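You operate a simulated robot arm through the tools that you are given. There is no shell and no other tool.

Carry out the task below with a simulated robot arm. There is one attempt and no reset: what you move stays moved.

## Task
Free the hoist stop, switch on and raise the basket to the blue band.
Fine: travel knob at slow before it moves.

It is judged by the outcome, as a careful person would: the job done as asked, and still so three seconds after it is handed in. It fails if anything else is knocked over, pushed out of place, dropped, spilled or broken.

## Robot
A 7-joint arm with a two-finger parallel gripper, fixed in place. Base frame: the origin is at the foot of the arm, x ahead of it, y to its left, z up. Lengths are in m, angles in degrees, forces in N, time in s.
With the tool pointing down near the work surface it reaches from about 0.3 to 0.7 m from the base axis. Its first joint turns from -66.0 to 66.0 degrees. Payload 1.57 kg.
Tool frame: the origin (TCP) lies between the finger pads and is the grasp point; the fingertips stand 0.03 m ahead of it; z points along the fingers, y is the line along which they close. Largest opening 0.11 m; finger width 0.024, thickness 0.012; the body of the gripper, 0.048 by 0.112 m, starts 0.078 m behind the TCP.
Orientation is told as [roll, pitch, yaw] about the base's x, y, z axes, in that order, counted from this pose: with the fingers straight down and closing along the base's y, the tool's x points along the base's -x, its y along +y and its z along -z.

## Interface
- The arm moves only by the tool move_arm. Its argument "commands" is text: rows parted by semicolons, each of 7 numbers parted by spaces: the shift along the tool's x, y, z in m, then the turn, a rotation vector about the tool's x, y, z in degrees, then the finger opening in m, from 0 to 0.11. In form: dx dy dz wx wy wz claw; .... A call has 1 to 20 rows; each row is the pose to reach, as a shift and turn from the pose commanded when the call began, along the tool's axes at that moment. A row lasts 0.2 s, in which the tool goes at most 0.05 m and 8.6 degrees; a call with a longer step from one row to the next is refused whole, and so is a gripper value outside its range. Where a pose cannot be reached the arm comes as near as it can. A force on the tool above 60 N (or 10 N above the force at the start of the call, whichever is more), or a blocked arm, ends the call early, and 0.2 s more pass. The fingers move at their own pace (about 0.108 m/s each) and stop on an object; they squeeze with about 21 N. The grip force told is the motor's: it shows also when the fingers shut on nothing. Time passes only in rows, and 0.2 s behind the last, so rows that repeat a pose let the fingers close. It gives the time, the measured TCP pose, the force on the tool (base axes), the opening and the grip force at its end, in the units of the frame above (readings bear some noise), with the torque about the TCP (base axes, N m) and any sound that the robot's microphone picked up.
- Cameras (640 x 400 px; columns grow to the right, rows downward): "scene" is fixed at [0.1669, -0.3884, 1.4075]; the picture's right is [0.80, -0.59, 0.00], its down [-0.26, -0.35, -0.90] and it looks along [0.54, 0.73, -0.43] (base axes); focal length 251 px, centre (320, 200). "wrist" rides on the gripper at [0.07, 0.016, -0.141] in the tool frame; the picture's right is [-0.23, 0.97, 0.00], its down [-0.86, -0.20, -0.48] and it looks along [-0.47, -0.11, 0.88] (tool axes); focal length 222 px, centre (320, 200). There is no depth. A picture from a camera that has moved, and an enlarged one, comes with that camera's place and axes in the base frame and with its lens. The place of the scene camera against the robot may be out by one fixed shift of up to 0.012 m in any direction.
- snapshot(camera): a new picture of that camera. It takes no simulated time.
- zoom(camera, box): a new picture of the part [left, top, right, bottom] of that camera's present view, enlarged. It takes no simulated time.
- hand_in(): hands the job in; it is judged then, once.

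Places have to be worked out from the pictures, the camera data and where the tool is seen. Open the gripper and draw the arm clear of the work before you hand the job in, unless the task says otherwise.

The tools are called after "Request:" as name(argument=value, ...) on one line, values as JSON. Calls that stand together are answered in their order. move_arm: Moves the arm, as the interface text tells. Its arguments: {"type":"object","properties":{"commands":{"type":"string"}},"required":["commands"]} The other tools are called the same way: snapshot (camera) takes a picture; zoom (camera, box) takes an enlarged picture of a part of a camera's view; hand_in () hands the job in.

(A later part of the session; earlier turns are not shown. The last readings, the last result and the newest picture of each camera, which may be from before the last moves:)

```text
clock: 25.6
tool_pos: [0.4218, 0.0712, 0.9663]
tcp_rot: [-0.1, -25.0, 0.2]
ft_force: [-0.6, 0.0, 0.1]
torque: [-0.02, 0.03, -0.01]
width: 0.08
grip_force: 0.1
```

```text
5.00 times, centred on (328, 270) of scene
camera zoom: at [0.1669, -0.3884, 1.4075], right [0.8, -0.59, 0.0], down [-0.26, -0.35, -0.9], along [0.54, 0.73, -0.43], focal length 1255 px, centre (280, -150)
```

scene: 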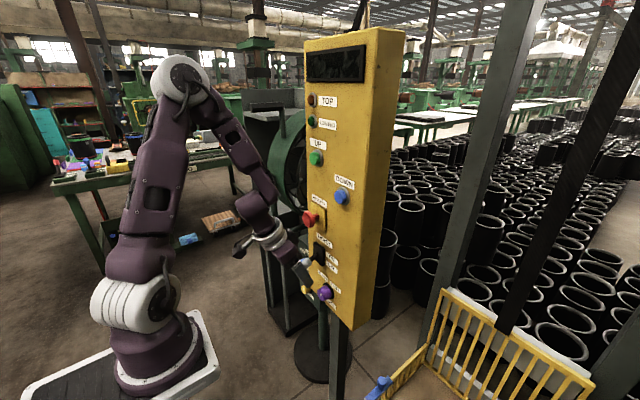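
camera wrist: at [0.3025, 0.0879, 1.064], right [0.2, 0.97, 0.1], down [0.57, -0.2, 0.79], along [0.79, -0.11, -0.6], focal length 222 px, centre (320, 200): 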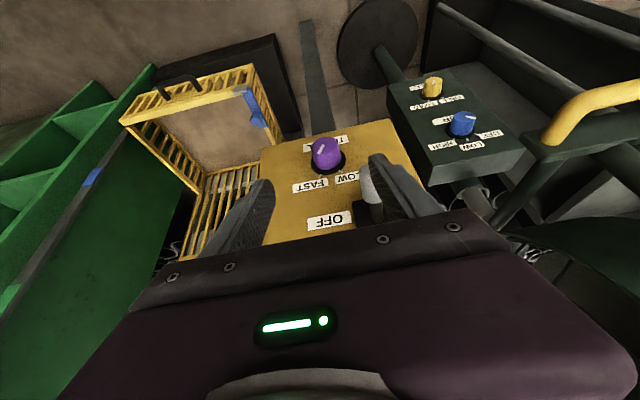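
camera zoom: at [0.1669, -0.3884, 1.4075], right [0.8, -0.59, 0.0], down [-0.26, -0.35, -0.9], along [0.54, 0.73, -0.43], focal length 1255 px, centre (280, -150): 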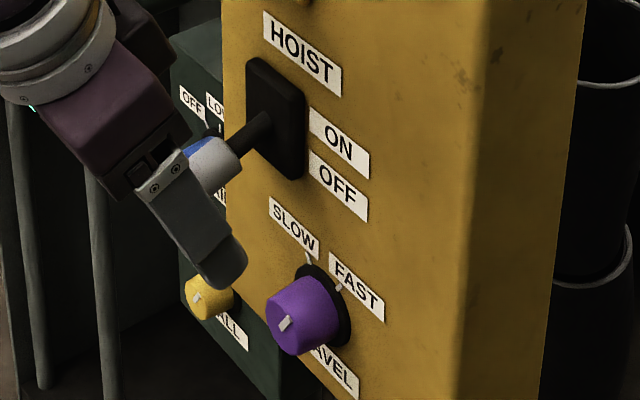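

Knob: face at x≈0.515, base at 0.548, centre y≈0.075, z≈0.808, diameter ≈0.05; the gate latch is closed. I'll roll the hand 40° toward -y (away from the lever) and go to a pre-grasp point in front of the knob.

Request:
move_arm(commands="0.011 0.001 0.03 -7.25 0 3.38 0.088; 0.022 0.002 0.06 -14.5 0 6.77 0.088; 0.033 0.003 0.09 -21.75 0 10.15 0.088; 0.044 0.004 0.12 -29 0 13.54 0.088; 0.055 0.004 0.1487 -36.25 0 16.9 0.088; 0.055 0.004 0.1487 -36.25 0 16.9 0.088")

Request:
snapshot(camera="wrist")

Request:
zoom(camera="scene", box=[230, 190, 390, 310])

```text
clock: 27.0
tool_pos: [0.4388, 0.076, 0.8076]
tcp_rot: [42.9, -18.9, -16.7]
ft_force: [-0.1, -0.3, 0.0]
torque: [-0.03, 0.01, 0.01]
width: 0.0879
grip_force: 0.1
```

```text
taken
camera wrist: at [0.3159, 0.0257, 0.8927], right [0.21, 0.68, 0.7], down [0.57, -0.66, 0.48], along [0.79, 0.3, -0.53], focal length 222 px, centre (320, 200)
```

wrist: 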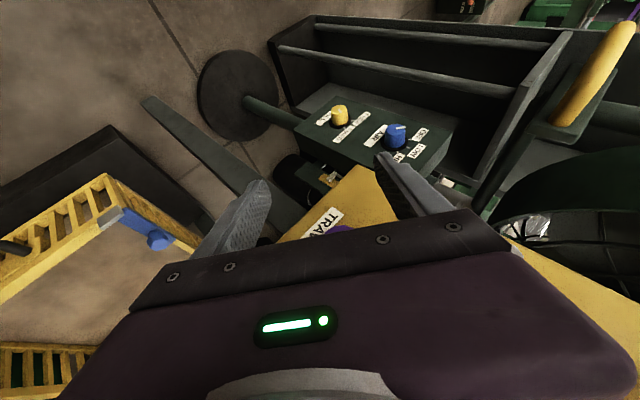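

```text
3.33 times, centred on (310, 250) of scene
camera zoom: at [0.1669, -0.3884, 1.4075], right [0.8, -0.59, 0.0], down [-0.26, -0.35, -0.9], along [0.54, 0.73, -0.43], focal length 837 px, centre (353, 33)
```

zoom: 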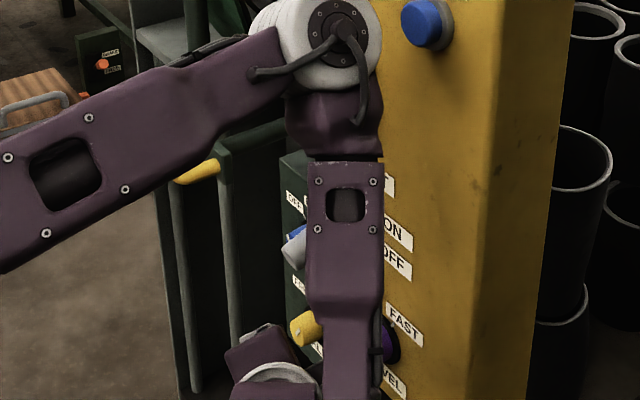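

The roll is reached, but the arm swung its elbow toward the camera side; checking the full scene before moving in.

Request:
snapshot(camera="scene")

Request:
zoom(camera="wrist", box=[200, 150, 460, 260])

```text
taken
```

scene: 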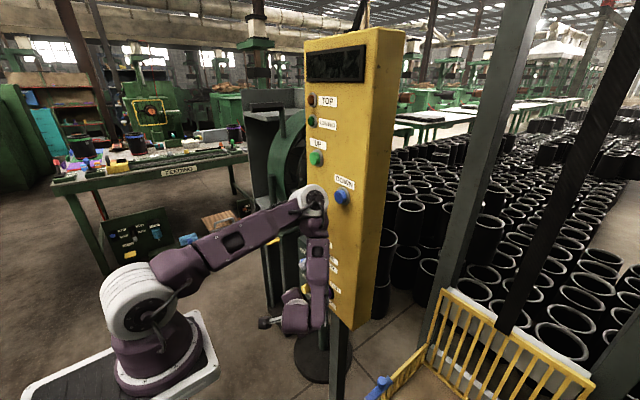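

```text
2.46 times, centred on (330, 205) of wrist
camera zoom: at [0.3159, 0.0257, 0.8927], right [0.21, 0.68, 0.7], down [0.57, -0.66, 0.48], along [0.79, 0.3, -0.53], focal length 547 px, centre (295, 188)
```

zoom: 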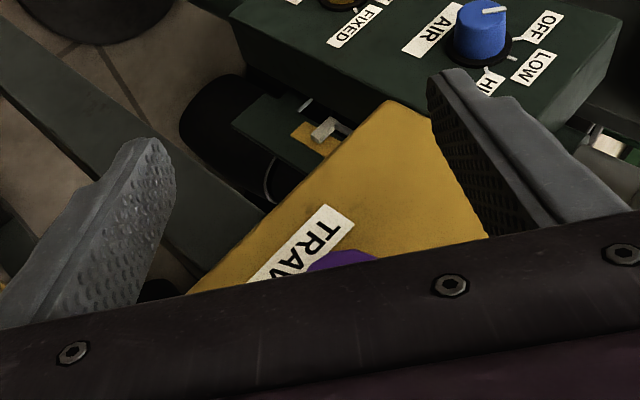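

The elbow is hanging near the panel front. I'll reduce the roll from 40° to 30° and plan to turn the knob in shorter regripped strokes; check the elbow again.

Request:
move_arm(commands="0 0 0 4.53 0 -2.12 0.088; 0 0 0 9.06 0 -4.23 0.088; 0 0 0 9.06 0 -4.23 0.088")

Request:
snapshot(camera="scene")

Request:
snapshot(camera="wrist")

```text
clock: 27.8
tool_pos: [0.4377, 0.0748, 0.8076]
tcp_rot: [32.5, -21.5, -13.1]
ft_force: [0.2, -0.3, 0.1]
torque: [0.03, -0.02, -0.02]
width: 0.088
grip_force: 0.1
```

```text
taken
```

scene: 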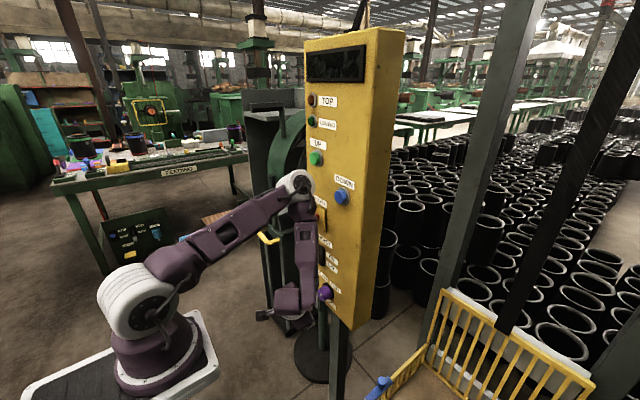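

```text
taken
camera wrist: at [0.3162, 0.0409, 0.9007], right [0.21, 0.8, 0.57], down [0.57, -0.57, 0.59], along [0.79, 0.2, -0.57], focal length 222 px, centre (320, 200)
```

wrist: 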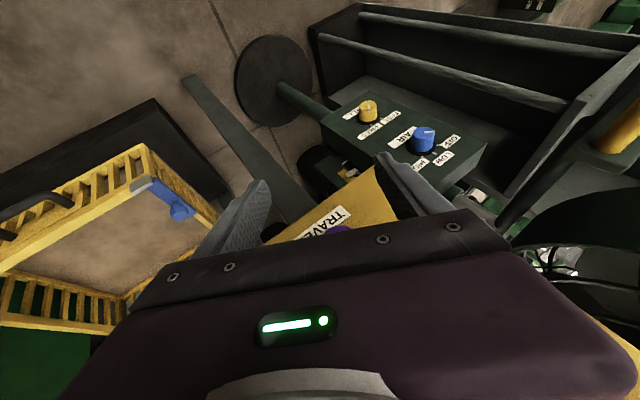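

The elbow sits around x≈0.40, ahead of the panel controls and should stay there as the wrist advances. Moving in along +x 0.077 m so the open fingers straddle the knob.

Request:
move_arm(commands="-0.0181 0 0.0085 0 0 0 0.088; -0.0362 0 0.0169 0 0 0 0.088; -0.0544 0 0.0254 0 0 0 0.088; -0.0698 0 0.0326 0 0 0 0.088; -0.0698 0 0.0326 0 0 0 0.088")

Request:
snapshot(camera="wrist")

Request:
snapshot(camera="scene")

Request:
zoom(camera="scene", box=[250, 170, 390, 330])

```text
clock: 29.0
tool_pos: [0.514, 0.0745, 0.8092]
tcp_rot: [32.6, -21.5, -13.0]
ft_force: [0.5, 0.0, -0.7]
torque: [-0.02, -0.01, -0.01]
width: 0.0881
grip_force: 0.1
```

```text
taken
camera wrist: at [0.3926, 0.04, 0.9013], right [0.21, 0.8, 0.57], down [0.57, -0.57, 0.59], along [0.79, 0.21, -0.57], focal length 222 px, centre (320, 200)
```

wrist: 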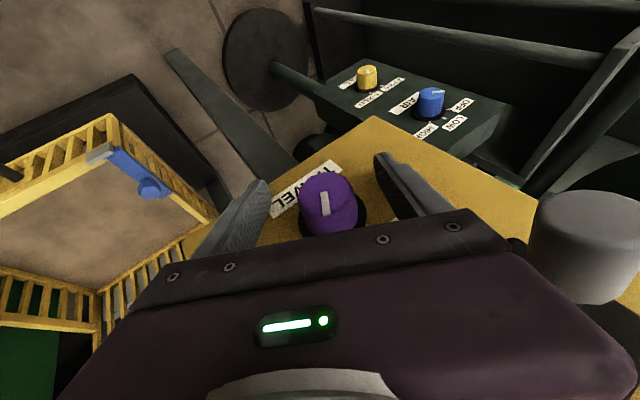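

```text
taken
```

scene: 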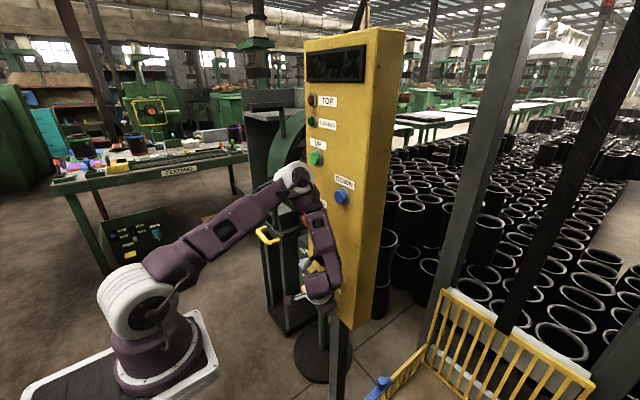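

```text
2.50 times, centred on (320, 250) of scene
camera zoom: at [0.1669, -0.3884, 1.4075], right [0.8, -0.59, 0.0], down [-0.26, -0.35, -0.9], along [0.54, 0.73, -0.43], focal length 627 px, centre (320, 75)
```

zoom: 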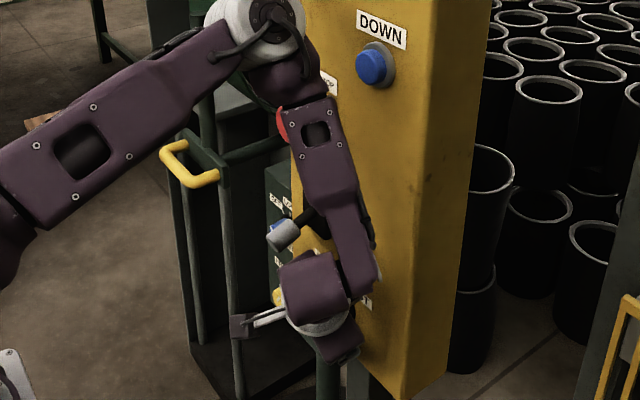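

Fingers straddle the knob well; the lever handle is close on the +y side, so strokes must stop around 15° roll. Closing on the knob.

Request:
move_arm(commands="0 0 0 0 0 0 0.06; 0 0 0 0 0 0 0.04; 0 0 0 0 0 0 0.04")

Request:
zoom(camera="wrist", box=[220, 120, 460, 270])

```text
clock: 29.8
tool_pos: [0.5142, 0.0757, 0.8079]
tcp_rot: [32.6, -21.5, -13.1]
ft_force: [0.9, 6.7, 3.5]
torque: [-0.03, -0.12, 0.01]
width: 0.0468
grip_force: 3.6
```

```text
2.67 times, centred on (340, 195) of wrist
camera zoom: at [0.3924, 0.0404, 0.9013], right [0.2, 0.79, 0.57], down [0.57, -0.57, 0.59], along [0.79, 0.21, -0.57], focal length 592 px, centre (267, 213)
```

zoom: 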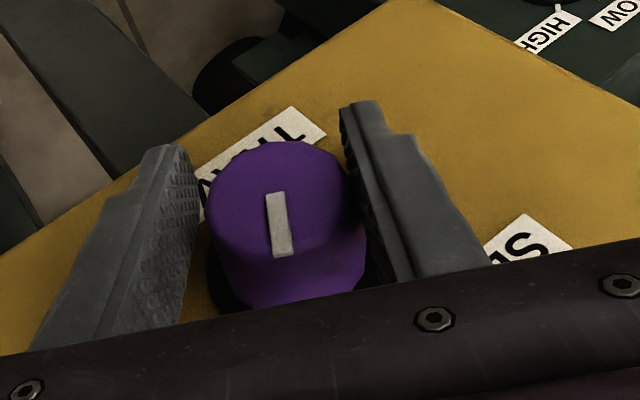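

Contact made, but the grip is still building (7 N sideways push suggests a ~1–2 mm offset). I'll hold closed a bit longer.

Request:
move_arm(commands="0 0.001 0 0 0 0 0.03; 0 0.0015 0 0 0 0 0.03; 0 0.0015 0 0 0 0 0.03")

Request:
zoom(camera="wrist", box=[220, 120, 460, 270])

```text
clock: 30.6
tool_pos: [0.5137, 0.0773, 0.8088]
tcp_rot: [32.5, -21.5, -13.0]
ft_force: [3.4, 13.3, 6.5]
torque: [-0.08, -0.07, 0.03]
width: 0.0419
grip_force: 6.9
```

```text
2.67 times, centred on (340, 195) of wrist
camera zoom: at [0.3923, 0.0427, 0.9018], right [0.21, 0.8, 0.57], down [0.57, -0.57, 0.59], along [0.79, 0.21, -0.57], focal length 592 px, centre (267, 213)
```

zoom: 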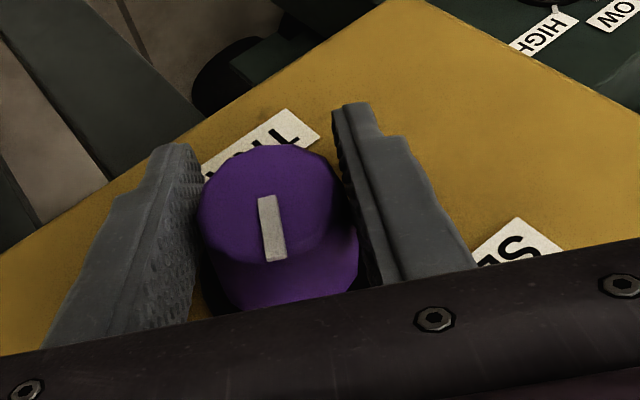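

The force grows along +c, meaning only the +y finger bears on the knob; its centre is a little more to the +y side. I'll shift 3 mm that way while closing.

Request:
move_arm(commands="0 0.0015 0 0 0 0 0.03; 0 0.003 0 0 0 0 0.03; 0 0.003 0 0 0 0 0.03")

```text
clock: 31.4
tool_pos: [0.5152, 0.0788, 0.8095]
tcp_rot: [32.3, -21.4, -13.1]
ft_force: [-0.1, 0.1, -2.6]
torque: [-0.02, -0.2, 0.19]
width: 0.0396
grip_force: 45.5
```

Firm centred grip (45 N, knob ≈40 mm, centre y≈0.079, z≈0.810). Now turning 14° toward SLOW as a first stroke.

Request:
move_arm(commands="0 0 0 3.17 0 -1.48 0.03; 0 0 0 6.34 0 -2.96 0.03; 0 0 0 9.5 0 -4.44 0.03; 0 0 0 12.7 0 -5.92 0.03; 0 0 0 12.7 0 -5.92 0.03")

Request:
snapshot(camera="wrist")

Request:
zoom(camera="wrist", box=[220, 120, 460, 270])

```text
clock: 32.6
tool_pos: [0.5144, 0.0762, 0.8097]
tcp_rot: [17.1, -23.8, -7.4]
ft_force: [-7.1, -30.5, -14.2]
torque: [0.22, -0.31, 0.06]
width: 0.0397
grip_force: 45.1
```

```text
taken
camera wrist: at [0.3925, 0.0669, 0.9086], right [0.21, 0.91, 0.35], down [0.57, -0.41, 0.71], along [0.79, 0.05, -0.61], focal length 222 px, centre (320, 200)
```

wrist: 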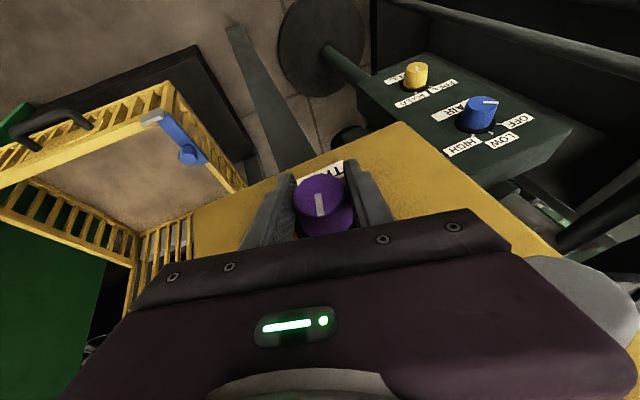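

```text
2.67 times, centred on (340, 195) of wrist
camera zoom: at [0.3925, 0.0669, 0.9086], right [0.21, 0.91, 0.35], down [0.57, -0.41, 0.71], along [0.79, 0.05, -0.61], focal length 592 px, centre (267, 213)
```

zoom: 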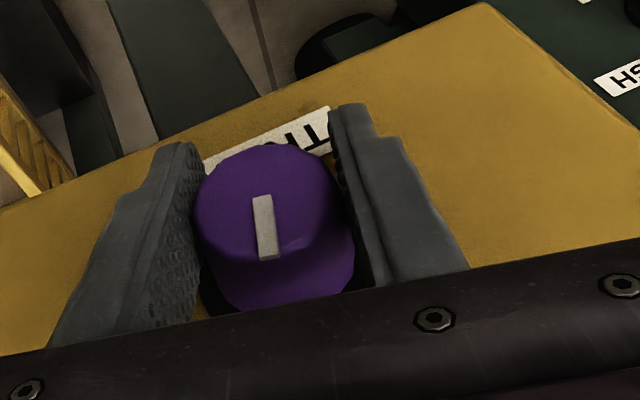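

The knob turned with the fingers; the side force shows the true knob centre is about (0.074, 0.819). I'll release, recentre, roll back to 40° and regrip.

Request:
move_arm(commands="0 0 0 0 0 0 0.07; 0 0 0 0 0 0 0.075; -0.0009 -0.0006 -0.0019 -5.4 0 2.54 0.075; -0.0018 -0.0011 -0.0038 -10.9 0 5.08 0.075; -0.0027 -0.0017 -0.0057 -16.3 0 7.6 0.075; -0.0036 -0.0022 -0.0076 -21.7 0 10.15 0.075; -0.0036 -0.0022 -0.0076 -21.7 0 10.15 0.075")

Request:
snapshot(camera="wrist")

Request:
snapshot(camera="scene")

```text
clock: 34.2
tool_pos: [0.5154, 0.0762, 0.8172]
tcp_rot: [42.7, -18.9, -16.7]
ft_force: [0.2, -0.9, -0.2]
torque: [0.0, -0.01, 0.01]
width: 0.0748
grip_force: 0.1
```

```text
taken
camera wrist: at [0.3933, 0.0249, 0.9029], right [0.21, 0.68, 0.7], down [0.57, -0.66, 0.48], along [0.79, 0.3, -0.53], focal length 222 px, centre (320, 200)
```

wrist: 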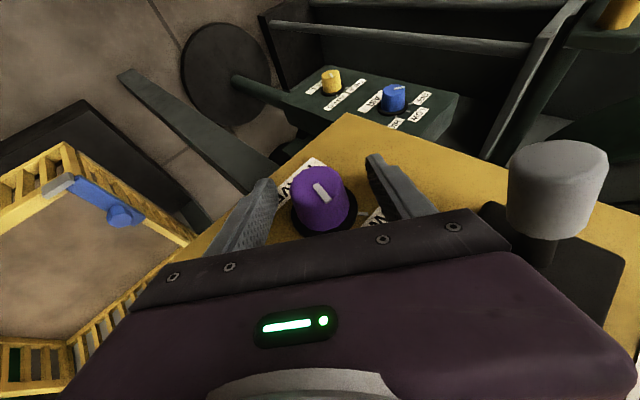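

```text
taken
```

scene: 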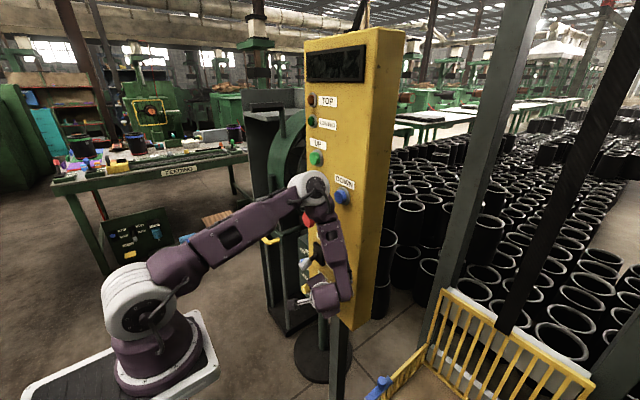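

Released and recentred. Checking the pointer angle versus the ticks.

Request:
zoom(camera="wrist", box=[240, 140, 420, 250])

Request:
zoom(camera="scene", box=[270, 160, 370, 320])

```text
3.56 times, centred on (330, 195) of wrist
camera zoom: at [0.3933, 0.0249, 0.9029], right [0.21, 0.68, 0.7], down [0.57, -0.66, 0.48], along [0.79, 0.3, -0.53], focal length 790 px, centre (284, 218)
```

zoom: 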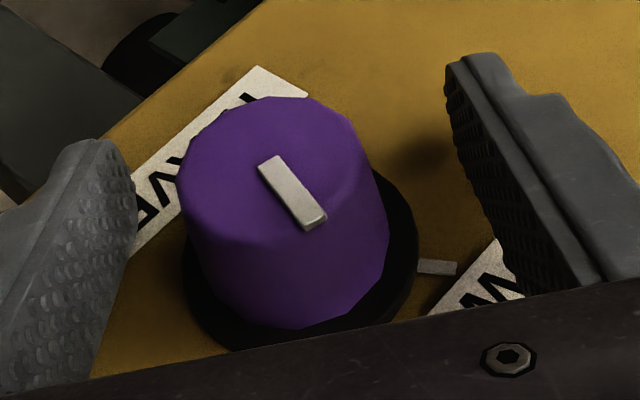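

```text
2.50 times, centred on (320, 240) of scene
camera zoom: at [0.1669, -0.3884, 1.4075], right [0.8, -0.59, 0.0], down [-0.26, -0.35, -0.9], along [0.54, 0.73, -0.43], focal length 627 px, centre (320, 100)
```

zoom: 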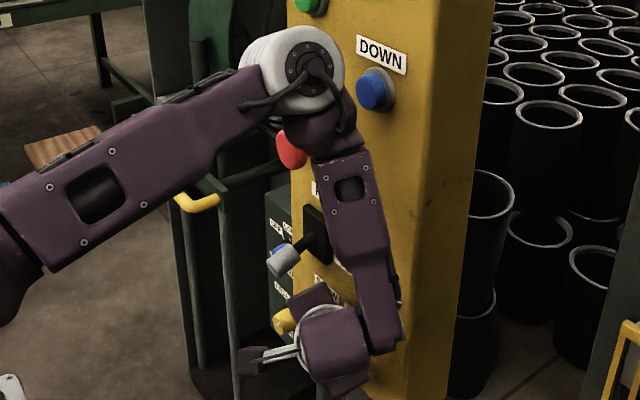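

The knob moved partway toward SLOW. Regripping and turning another ~24°.

Request:
move_arm(commands="0 0 0 0 0 0 0.05; 0 0 0 0 0 0 0.03; 0 0 0 0 0 0 0.03; 0 0 0 0 0 0 0.03; 0 0 0 0 0 0 0.03")

```text
clock: 35.4
tool_pos: [0.5161, 0.075, 0.8168]
tcp_rot: [42.6, -18.8, -16.7]
ft_force: [2.4, -11.6, -18.1]
torque: [-0.02, -0.05, -0.45]
width: 0.0404
grip_force: 45.1
```

Solid grip. Turning 24° with a small centring correction.

Request:
move_arm(commands="-0.0003 -0.0005 -0.0005 4.35 0 -2.03 0.03; -0.0006 -0.0009 -0.001 8.7 0 -4.06 0.03; -0.0009 -0.0009 -0.0015 13.05 0 -6.1 0.03; -0.0009 -0.0009 -0.0019 17.4 0 -8.12 0.03; -0.0009 -0.0009 -0.0019 21.7 0 -10.15 0.03; -0.0009 -0.0009 -0.0019 21.7 0 -10.15 0.03")

Request:
zoom(camera="wrist", box=[220, 120, 460, 270])

Request:
snapshot(camera="wrist")

```text
clock: 36.8
tool_pos: [0.5144, 0.0743, 0.818]
tcp_rot: [17.5, -23.8, -7.1]
ft_force: [-2.2, 7.2, -32.0]
torque: [-0.04, 0.84, 0.12]
width: 0.04
grip_force: 44.8
```

```text
2.67 times, centred on (340, 195) of wrist
camera zoom: at [0.3932, 0.0628, 0.9174], right [0.2, 0.91, 0.36], down [0.58, -0.41, 0.71], along [0.79, 0.06, -0.61], focal length 592 px, centre (267, 213)
```

zoom: 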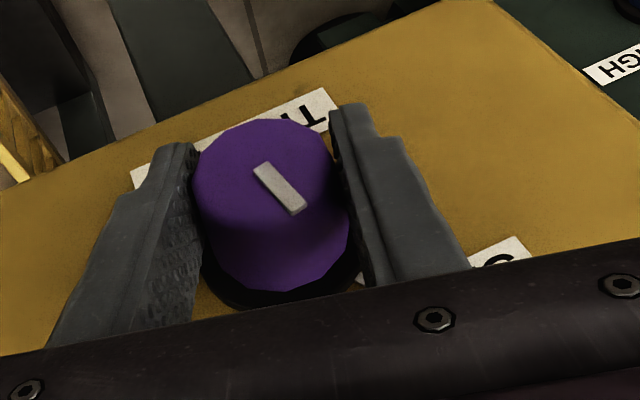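

```text
taken
camera wrist: at [0.3932, 0.0628, 0.9174], right [0.2, 0.91, 0.36], down [0.58, -0.41, 0.71], along [0.79, 0.06, -0.61], focal length 222 px, centre (320, 200)
```

wrist: 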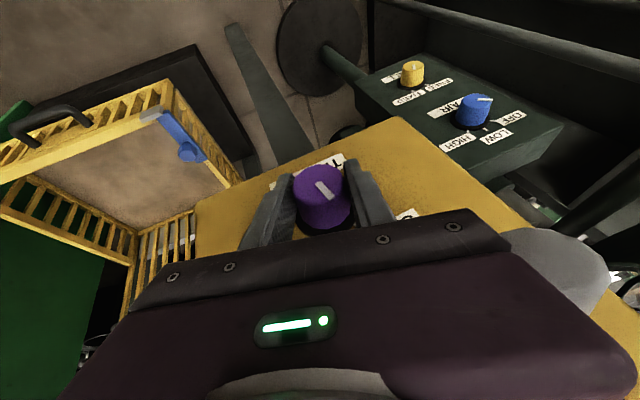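

About 38° turned so far. Releasing, rolling back and regripping for the last stroke.

Request:
move_arm(commands="0 0 0 0 0 0 0.07; 0 0 0 0 0 0 0.075; 0 0 0 -5.4 0 2.54 0.075; 0 0 0 -10.9 0 5.08 0.075; 0 0 0 -16.3 0 7.6 0.075; 0 0 0 -21.7 0 10.15 0.075; 0 0 0 -21.7 0 10.15 0.075")

Request:
zoom(camera="wrist", box=[240, 140, 420, 250])

Request:
move_arm(commands="0 0 0 0 0 0 0.05; 0 0 0 0 0 0 0.03; 0 0 0 0 0 0 0.03; 0 0 0 0 0 0 0.03; 0 0 0 0 0 0 0.03")

```text
clock: 38.4
tool_pos: [0.5135, 0.0724, 0.8189]
tcp_rot: [42.8, -18.9, -16.7]
ft_force: [0.5, 0.3, -0.4]
torque: [0.0, -0.01, 0.03]
width: 0.0752
grip_force: 0.0
```

```text
3.56 times, centred on (330, 195) of wrist
camera zoom: at [0.393, 0.0221, 0.9042], right [0.21, 0.68, 0.7], down [0.57, -0.66, 0.48], along [0.79, 0.3, -0.53], focal length 790 px, centre (284, 218)
```

zoom: 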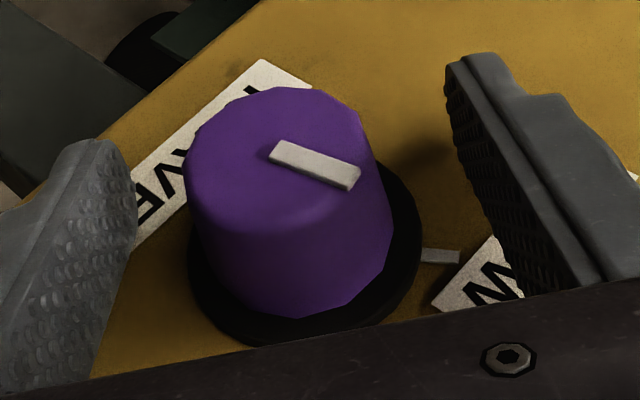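

```text
clock: 39.6
tool_pos: [0.5153, 0.0733, 0.8193]
tcp_rot: [42.7, -19.0, -16.7]
ft_force: [0.3, -1.7, -3.4]
torque: [-0.02, 0.05, -0.09]
width: 0.0404
grip_force: 45.0
```

Centred grip again. From the picture about 20° remain to the SLOW tick; turning 21°.

Request:
move_arm(commands="0 0 0 4.53 0 -2.12 0.03; 0 0 0 9.06 0 -4.23 0.03; 0 0 0 13.6 0 -6.35 0.03; 0 0 0 16.3 0 -7.6 0.03; 0 0 0 19 0 -8.9 0.03; 0 0 0 19 0 -8.9 0.03")

Request:
move_arm(commands="0 0 0 0 0 0 0.07; 0 0 0 0 0 0 0.08; 0 0 0 -5.4 0 2.54 0.08; 0 0 0 -10.9 0 5.08 0.08; 0 0 0 -10.9 0 5.08 0.08")

Request:
zoom(camera="wrist", box=[240, 140, 420, 250])

```text
clock: 41.0
tool_pos: [0.5152, 0.0739, 0.8187]
tcp_rot: [20.8, -23.6, -8.6]
ft_force: [-5.6, 3.5, 9.0]
torque: [0.42, 0.07, 0.25]
width: 0.0406
grip_force: 45.5
```

```text
clock: 42.2
tool_pos: [0.5146, 0.0728, 0.8179]
tcp_rot: [33.6, -21.3, -13.5]
ft_force: [-0.1, -0.2, 0.5]
torque: [-0.04, -0.02, -0.04]
width: 0.0797
grip_force: 0.0
```

```text
3.56 times, centred on (330, 195) of wrist
camera zoom: at [0.3932, 0.0372, 0.9108], right [0.21, 0.78, 0.58], down [0.57, -0.58, 0.58], along [0.79, 0.22, -0.57], focal length 790 px, centre (284, 218)
```

zoom: 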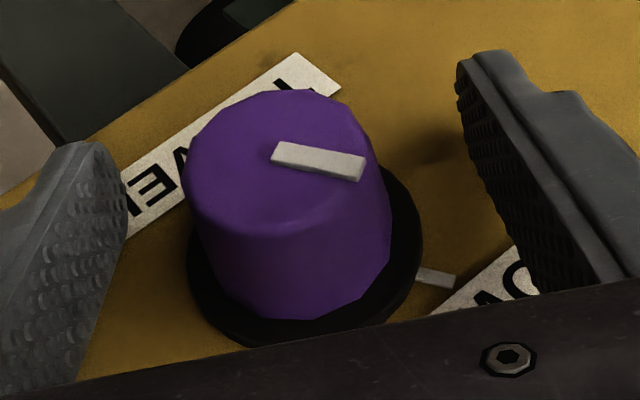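

The pointer now looks aligned with the SLOW tick (within a few degrees). Retreating straight back to verify from a clear view.

Request:
move_arm(commands="0.02 0 -0.0093 0 0 0 0.08; 0.04 0 -0.0186 0 0 0 0.08; 0.06 0 -0.028 0 0 0 0.08; 0.0725 0 -0.0338 0 0 0 0.08; 0.0725 0 -0.0338 6 0 -2.8 0.08; 0.0725 0 -0.0338 12 0 -5.6 0.08; 0.0725 0 -0.0338 18 0 -8.4 0.08; 0.0725 0 -0.0338 24 0 -11.2 0.08; 0.0725 0 -0.0338 26.2 0 -12.2 0.08")

Request:
snapshot(camera="scene")

Request:
zoom(camera="scene", box=[295, 270, 359, 310])

Request:
snapshot(camera="wrist")

```text
clock: 44.2
tool_pos: [0.4342, 0.0726, 0.8193]
tcp_rot: [2.2, -25.0, -0.9]
ft_force: [-0.4, -0.2, -0.5]
torque: [-0.01, -0.02, 0.0]
width: 0.0799
grip_force: 0.1
```

```text
taken
```

scene: 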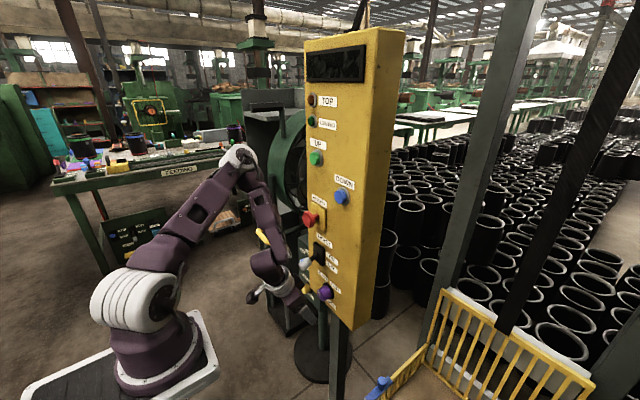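

```text
10.00 times, centred on (327, 290) of scene
camera zoom: at [0.1669, -0.3884, 1.4075], right [0.8, -0.59, 0.0], down [-0.26, -0.35, -0.9], along [0.54, 0.73, -0.43], focal length 2510 px, centre (250, -700)
```

zoom: 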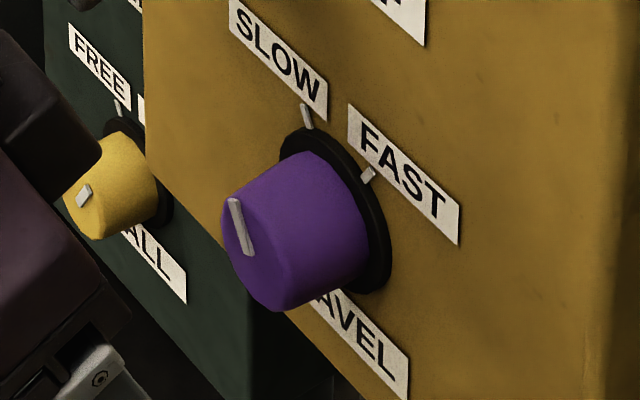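

```text
taken
camera wrist: at [0.3135, 0.0858, 0.9173], right [0.21, 0.97, 0.13], down [0.57, -0.23, 0.79], along [0.79, -0.09, -0.6], focal length 222 px, centre (320, 200)
```

wrist: 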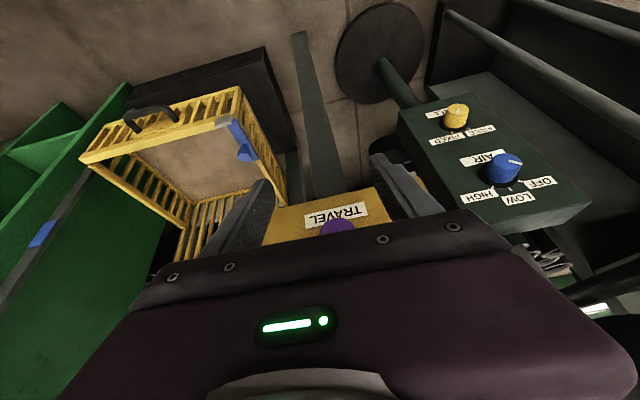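

The pointer is parallel to the SLOW tick: travel is at SLOW. Next the stop: I'll rise to about (0.41, 0.10, 1.20) at 45° pitch to view the red mushroom closely.

Request:
move_arm(commands="-0.014 0.003 -0.035 0 0 0 0.08; -0.029 0.006 -0.07 0 0 0 0.08; -0.043 0.009 -0.106 0 0 0 0.08; -0.057 0.012 -0.141 0 0 0 0.08; -0.072 0.015 -0.177 0.4 -4 -0.2 0.08; -0.086 0.018 -0.212 0.8 -8 -0.4 0.08; -0.1 0.021 -0.247 1.2 -12 -0.6 0.08; -0.114 0.024 -0.282 1.6 -16 -0.8 0.08; -0.129 0.027 -0.318 1.8 -20 -0.85 0.08; -0.143 0.03 -0.353 1.8 -20 -0.85 0.08")

Request:
snapshot(camera="wrist")

Request:
zoom(camera="wrist", box=[260, 20, 440, 160])

```text
clock: 46.4
tool_pos: [0.419, 0.088, 1.2]
tcp_rot: [0.2, -45.0, -0.5]
ft_force: [0.0, -0.6, -0.1]
torque: [0.0, -0.04, 0.04]
width: 0.0799
grip_force: 0.0
out of reach, approached as far as the arm can: row 6
```

```text
taken
camera wrist: at [0.2702, 0.1057, 1.2503], right [0.17, 0.97, 0.16], down [0.27, -0.2, 0.94], along [0.95, -0.11, -0.29], focal length 222 px, centre (320, 200)
```

wrist: 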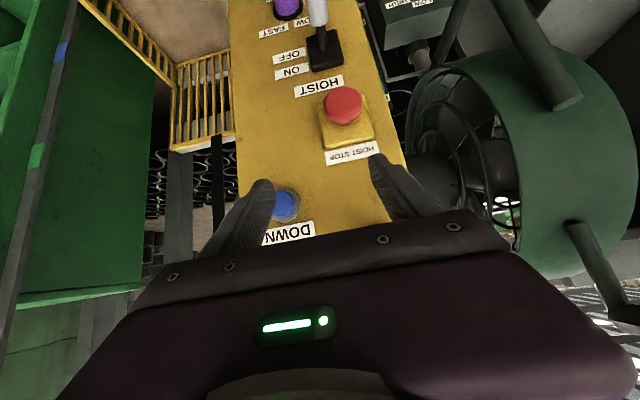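

```text
2.86 times, centred on (350, 90) of wrist
camera zoom: at [0.2702, 0.1057, 1.2503], right [0.17, 0.97, 0.16], down [0.27, -0.2, 0.94], along [0.95, -0.11, -0.29], focal length 635 px, centre (234, 514)
```

zoom: 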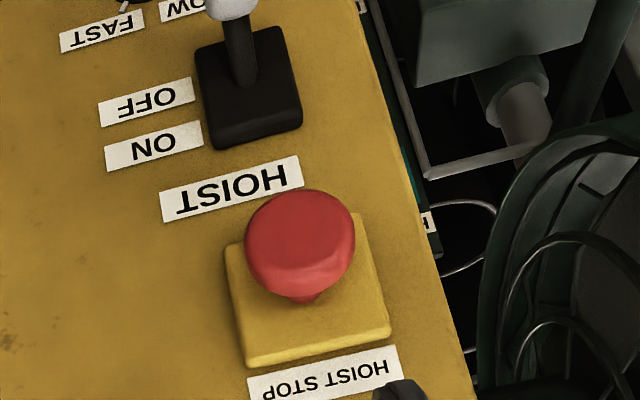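

The mushroom head centre is at about (0.508, 0.128, 1.062), diameter ≈0.049. I'll go to a pre-grasp point in front of it with a slight roll of -10° to leave room for a clockwise twist.

Request:
move_arm(commands="0.025 0.01 0.025 1.8 0 -1.8 0.088; 0.05 0.02 0.05 3.5 0 -3.5 0.088; 0.075 0.03 0.075 5.3 0 -5.3 0.088; 0.0969 0.04 0.0983 7.07 0 -7.07 0.088; 0.0969 0.04 0.0983 7.07 0 -7.07 0.088")

Request:
snapshot(camera="wrist")

Request:
snapshot(camera="scene")

```text
clock: 47.6
tool_pos: [0.4159, 0.1314, 1.0611]
tcp_rot: [-13.9, -44.2, 9.5]
ft_force: [-0.2, 1.7, 0.6]
torque: [0.03, -0.02, 0.01]
width: 0.0883
grip_force: 0.0
```

```text
taken
camera wrist: at [0.2689, 0.1574, 1.1088], right [0.17, 0.99, -0.01], down [0.27, -0.04, 0.96], along [0.95, -0.16, -0.27], focal length 222 px, centre (320, 200)
```

wrist: 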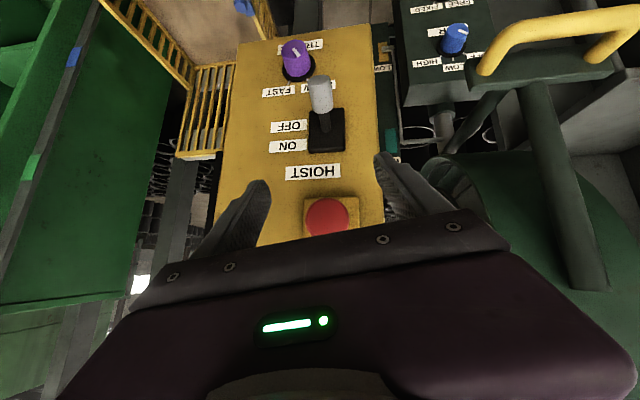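

```text
taken
```

scene: 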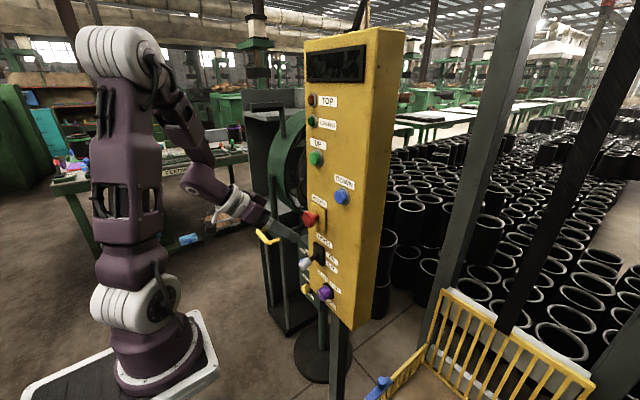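

Pre-grasp reached. The mushroom is straight ahead (y≈0.127, z≈1.06); advancing ~0.092 m in +x to straddle it.

Request:
move_arm(commands="-0.016 -0.001 0.016 0 0 0 0.088; -0.032 -0.002 0.032 0 0 0 0.088; -0.048 -0.0035 0.048 0 0 0 0.088; -0.06 -0.0046 0.06 0 0 0 0.088; -0.0652 -0.0046 0.065 0 0 0 0.088; -0.0652 -0.0046 0.065 0 0 0 0.088")

Request:
snapshot(camera="wrist")

Request:
zoom(camera="scene", box=[250, 150, 390, 260])

Request:
zoom(camera="wrist", box=[200, 0, 400, 240])

```text
clock: 49.0
tool_pos: [0.5094, 0.1245, 1.0622]
tcp_rot: [-13.9, -44.2, 9.4]
ft_force: [0.6, 0.3, 0.1]
torque: [0.0, -0.01, -0.01]
width: 0.088
grip_force: 0.1
```

```text
taken
camera wrist: at [0.3611, 0.15, 1.1095], right [0.17, 0.99, -0.01], down [0.27, -0.04, 0.96], along [0.95, -0.16, -0.27], focal length 222 px, centre (320, 200)
```

wrist: 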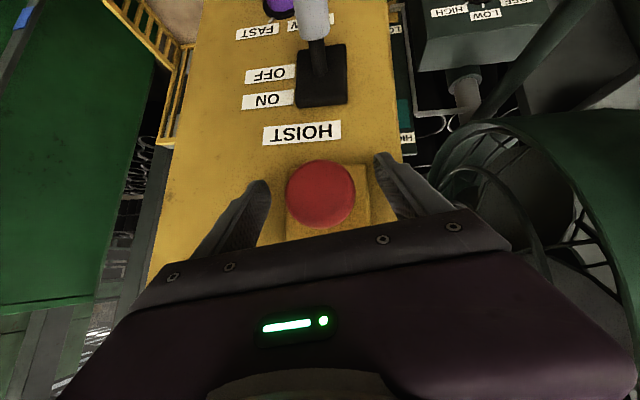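

```text
3.64 times, centred on (320, 205) of scene
camera zoom: at [0.1669, -0.3884, 1.4075], right [0.8, -0.59, 0.0], down [-0.26, -0.35, -0.9], along [0.54, 0.73, -0.43], focal length 913 px, centre (320, 182)
```

zoom: 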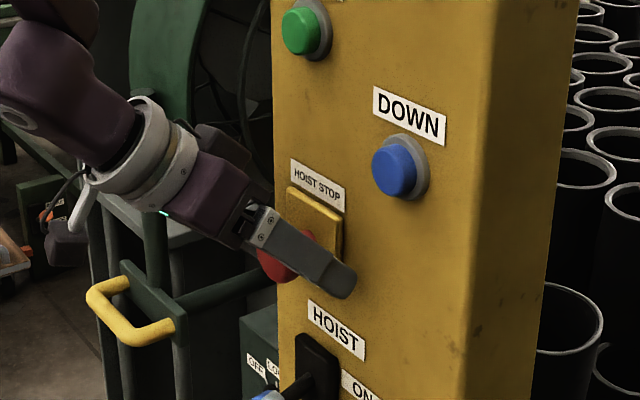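

```text
1.67 times, centred on (300, 120) of wrist
camera zoom: at [0.3611, 0.15, 1.1095], right [0.17, 0.99, -0.01], down [0.27, -0.04, 0.96], along [0.95, -0.16, -0.27], focal length 370 px, centre (353, 333)
```

zoom: 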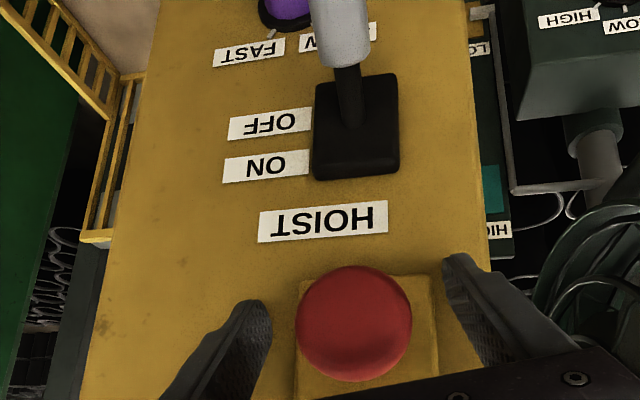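

Nicely straddled. Closing on the mushroom head.

Request:
move_arm(commands="0 0 0 0 0 0 0.06; 0 0 0 0 0 0 0.04; 0 0 0 0 0 0 0.035; 0 0 0 0 0 0 0.035; 0 0 0 0 0 0 0.035")

Request:
zoom(camera="wrist", box=[220, 120, 460, 270])

```text
clock: 50.2
tool_pos: [0.5077, 0.1251, 1.0631]
tcp_rot: [-13.8, -44.1, 9.5]
ft_force: [0.8, 6.6, -3.9]
torque: [0.15, 0.08, 0.07]
width: 0.0468
grip_force: 44.9
```

```text
2.67 times, centred on (340, 195) of wrist
camera zoom: at [0.3608, 0.1505, 1.1095], right [0.17, 0.99, -0.01], down [0.27, -0.04, 0.96], along [0.95, -0.16, -0.27], focal length 592 px, centre (267, 213)
```

zoom: 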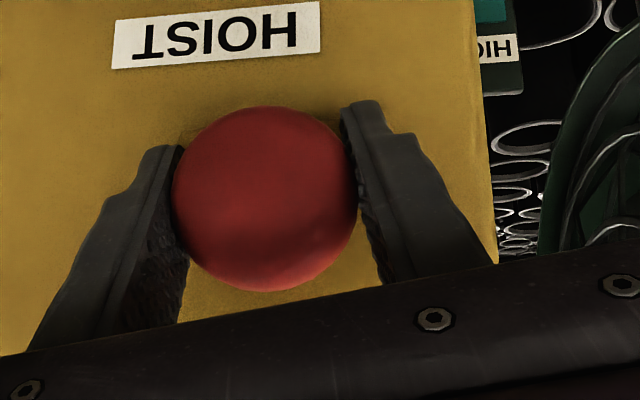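

Firm grip (47 mm). Twisting clockwise (as seen from the front) 16° first, watching torque.

Request:
move_arm(commands="0 0 0 -3.5 0 3.5 0.035; 0 0 0 -7 0 7 0.035; 0 0 0 -11.3 0 11.3 0.035; 0 0 0 -11.3 0 11.3 0.035")

Request:
zoom(camera="wrist", box=[220, 120, 460, 270])

```text
clock: 51.2
tool_pos: [0.5082, 0.125, 1.0619]
tcp_rot: [8.7, -44.7, -6.3]
ft_force: [0.3, 9.6, -9.6]
torque: [-0.13, -0.13, 0.6]
width: 0.0467
grip_force: 45.6
```

```text
2.67 times, centred on (340, 195) of wrist
camera zoom: at [0.3607, 0.137, 1.1143], right [0.16, 0.95, 0.26], down [0.27, -0.3, 0.92], along [0.95, -0.08, -0.3], focal length 592 px, centre (267, 213)
```

zoom: 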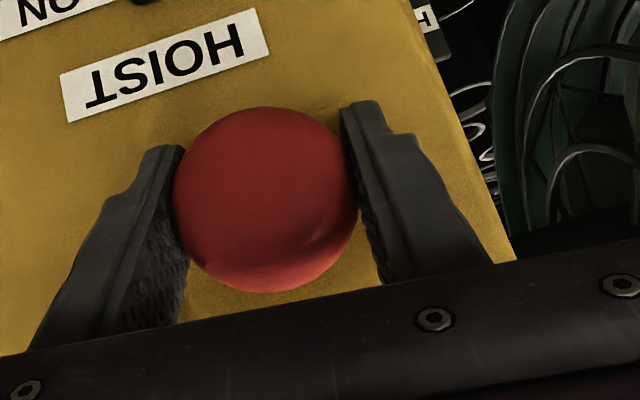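

Low resistance: it either turns freely or slips. Continuing clockwise another 30°.

Request:
move_arm(commands="0 0 0 -4 0 4 0.035; 0 0 0 -8 0 8 0.035; 0 0 0 -12 0 12 0.035; 0 0 0 -16 0 16 0.035; 0 0 0 -20 0 20 0.035; 0 0 0 -21.2 0 21.2 0.035; 0 0 0 -21.2 0 21.2 0.035")

Request:
snapshot(camera="scene")

Request:
zoom(camera="wrist", box=[220, 120, 460, 270])

Request:
zoom(camera="scene", box=[260, 170, 380, 260])

```text
clock: 52.8
tool_pos: [0.5092, 0.1257, 1.064]
tcp_rot: [46.0, -34.9, -30.8]
ft_force: [-0.3, 27.3, 4.3]
torque: [0.01, -0.02, 0.52]
width: 0.0467
grip_force: 44.9
```

```text
taken
```

scene: 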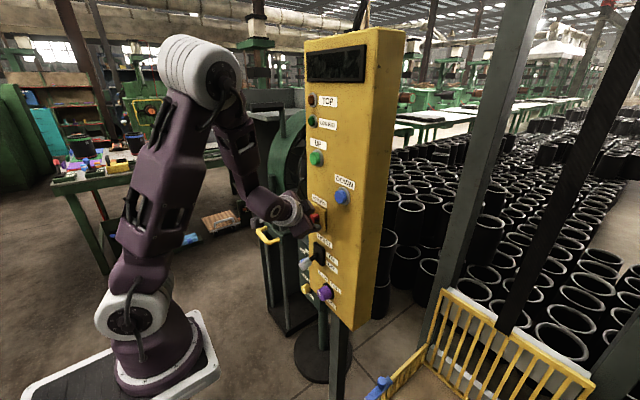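

```text
2.67 times, centred on (340, 195) of wrist
camera zoom: at [0.3603, 0.1103, 1.1134], right [0.16, 0.69, 0.7], down [0.26, -0.72, 0.64], along [0.95, 0.08, -0.3], focal length 592 px, centre (267, 213)
```

zoom: 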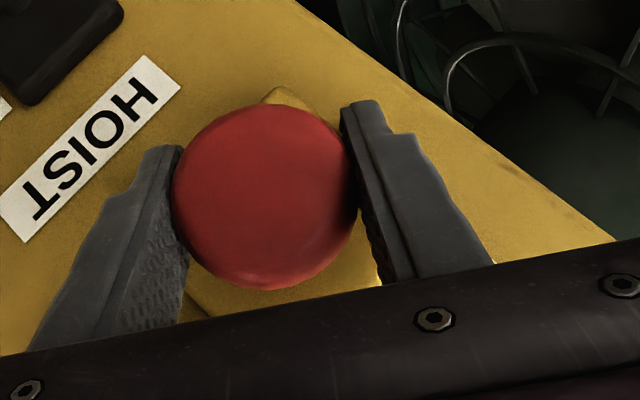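

```text
4.44 times, centred on (320, 215) of scene
camera zoom: at [0.1669, -0.3876, 1.4077], right [0.8, -0.59, 0.0], down [-0.26, -0.35, -0.9], along [0.54, 0.73, -0.43], focal length 1115 px, centre (320, 133)
```

zoom: 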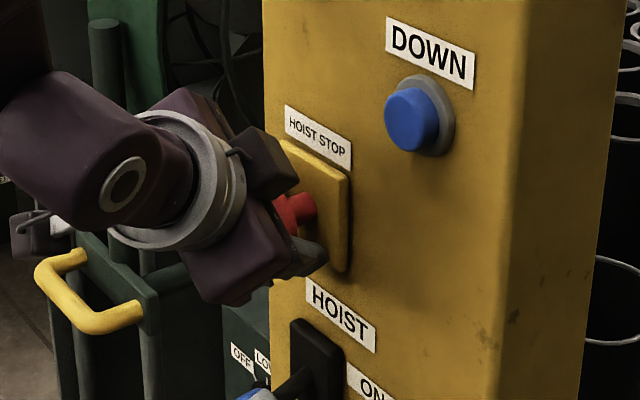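

Twisted ~46° total with little resistance. While still holding, I'll pull gently outward 12 mm and watch the force.

Request:
move_arm(commands="0.0028 0 -0.0028 0 0 0 0.035; 0.0057 0 -0.0057 0 0 0 0.035; 0.0085 0 -0.0085 0 0 0 0.035; 0.0085 0 -0.0085 0 0 0 0.035")

Request:
zoom(camera="wrist", box=[220, 120, 460, 270])

Request:
zoom(camera="scene", box=[260, 170, 380, 260])

```text
clock: 53.8
tool_pos: [0.4968, 0.1267, 1.0629]
tcp_rot: [46.0, -35.0, -30.6]
ft_force: [-2.8, 31.0, 17.3]
torque: [-0.1, 0.04, -0.26]
width: 0.0469
grip_force: 45.6
heard: click
```

```text
2.67 times, centred on (340, 195) of wrist
camera zoom: at [0.3482, 0.1103, 1.1132], right [0.16, 0.69, 0.7], down [0.26, -0.72, 0.65], along [0.95, 0.08, -0.3], focal length 592 px, centre (267, 213)
```

zoom: 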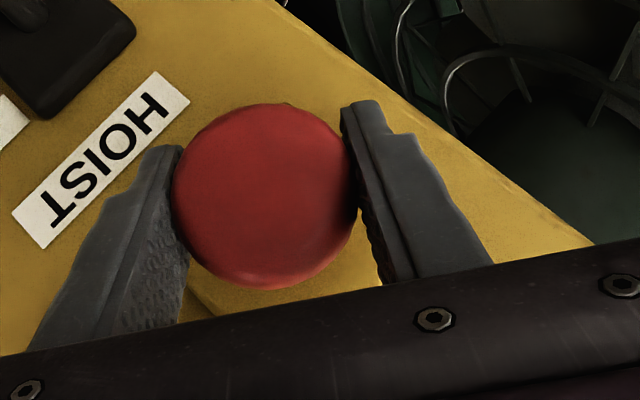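

```text
4.44 times, centred on (320, 215) of scene
camera zoom: at [0.1666, -0.3875, 1.4078], right [0.8, -0.59, 0.0], down [-0.26, -0.35, -0.9], along [0.54, 0.73, -0.43], focal length 1115 px, centre (320, 133)
```

zoom: 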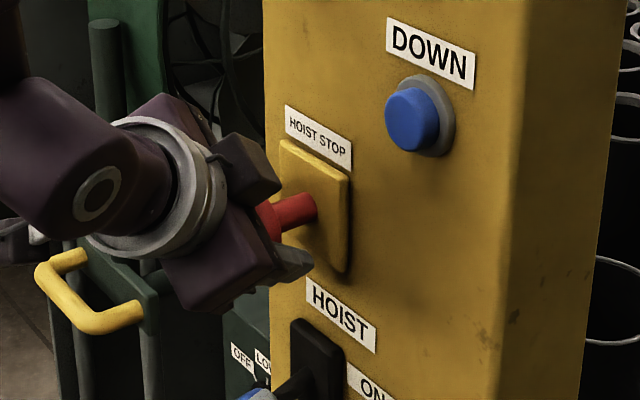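

A click, and the stem now shows further out: the stop is released. Opening the fingers and backing off in -x.

Request:
move_arm(commands="0 0 0 0 0 0 0.07; 0 0 0 0 0 0 0.088; 0.016 0 -0.016 0 0 0 0.088; 0.032 0 -0.032 0 0 0 0.088; 0.05 0 -0.05 0 0 0 0.088; 0.066 0 -0.066 0 0 0 0.088; 0.066 0 -0.066 0 0 0 0.088")

Request:
snapshot(camera="scene")

Request:
zoom(camera="scene", box=[260, 170, 380, 300])

```text
clock: 55.4
tool_pos: [0.4633, 0.1239, 1.0617]
tcp_rot: [46.0, -34.9, -30.7]
ft_force: [0.1, 0.0, 0.7]
torque: [0.01, 0.03, 0.0]
width: 0.0879
grip_force: 0.2
out of reach, approached as far as the arm can: row 4, 5, 6, 7
```

```text
taken
```

scene: 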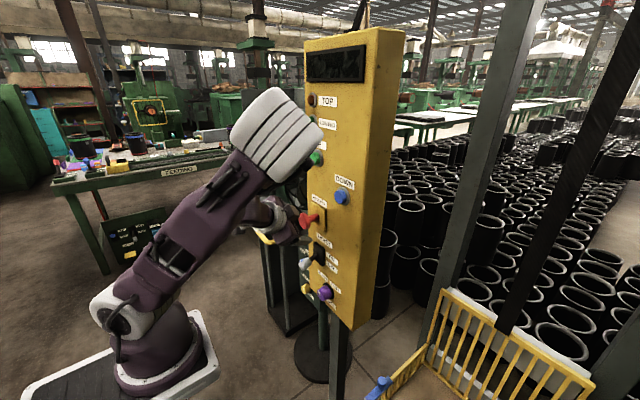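

```text
3.08 times, centred on (320, 235) of scene
camera zoom: at [0.1669, -0.3884, 1.4075], right [0.8, -0.59, 0.0], down [-0.26, -0.35, -0.9], along [0.54, 0.73, -0.43], focal length 772 px, centre (320, 92)
```

zoom: 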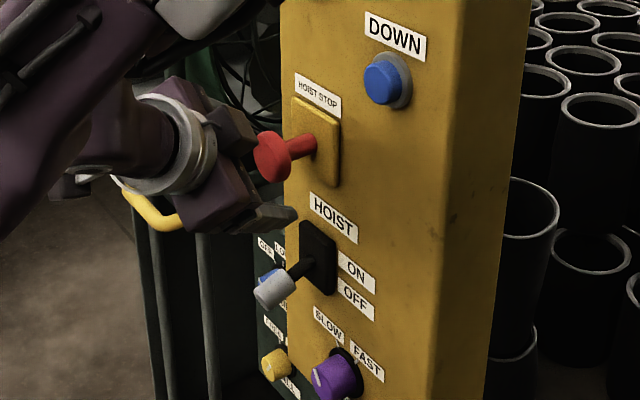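

The stop stays out, but the elbow has swung close to the panel in this rolled pose. I'll unroll in place to bring the elbow back.

Request:
move_arm(commands="0 0 0 5.6 0 -5.6 0.088; 0 0 0 11.2 0 -11.2 0.088; 0 0 0 16.8 0 -16.8 0.088; 0 0 0 22.4 0 -22.4 0.088; 0 0 0 25.5 0 -25.5 0.088; 0 0 0 25.5 0 -25.5 0.088")

Request:
snapshot(camera="scene")

Request:
snapshot(camera="wrist")

```text
clock: 56.8
tool_pos: [0.464, 0.1244, 1.0658]
tcp_rot: [0.0, -45.0, -0.3]
ft_force: [0.4, -0.1, 0.1]
torque: [0.01, 0.0, -0.03]
width: 0.0879
grip_force: 0.2
```

```text
taken
```

scene: 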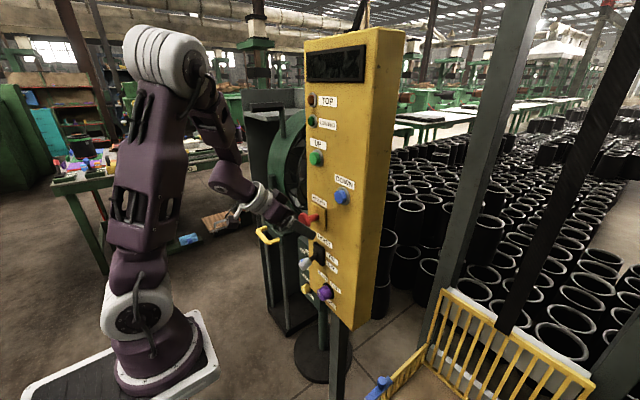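

```text
taken
camera wrist: at [0.3156, 0.142, 1.1149], right [0.17, 0.97, 0.16], down [0.26, -0.2, 0.94], along [0.95, -0.11, -0.29], focal length 222 px, centre (320, 200)
```

wrist: 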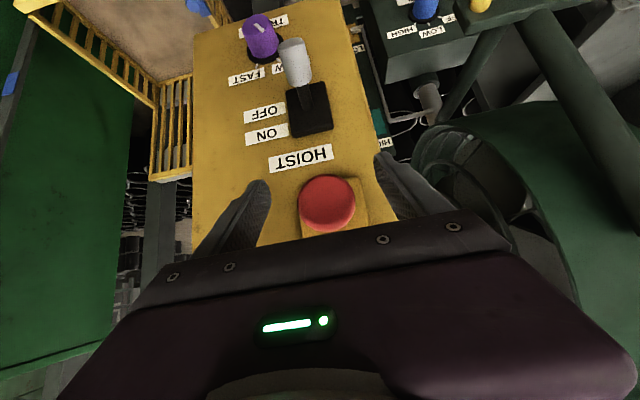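

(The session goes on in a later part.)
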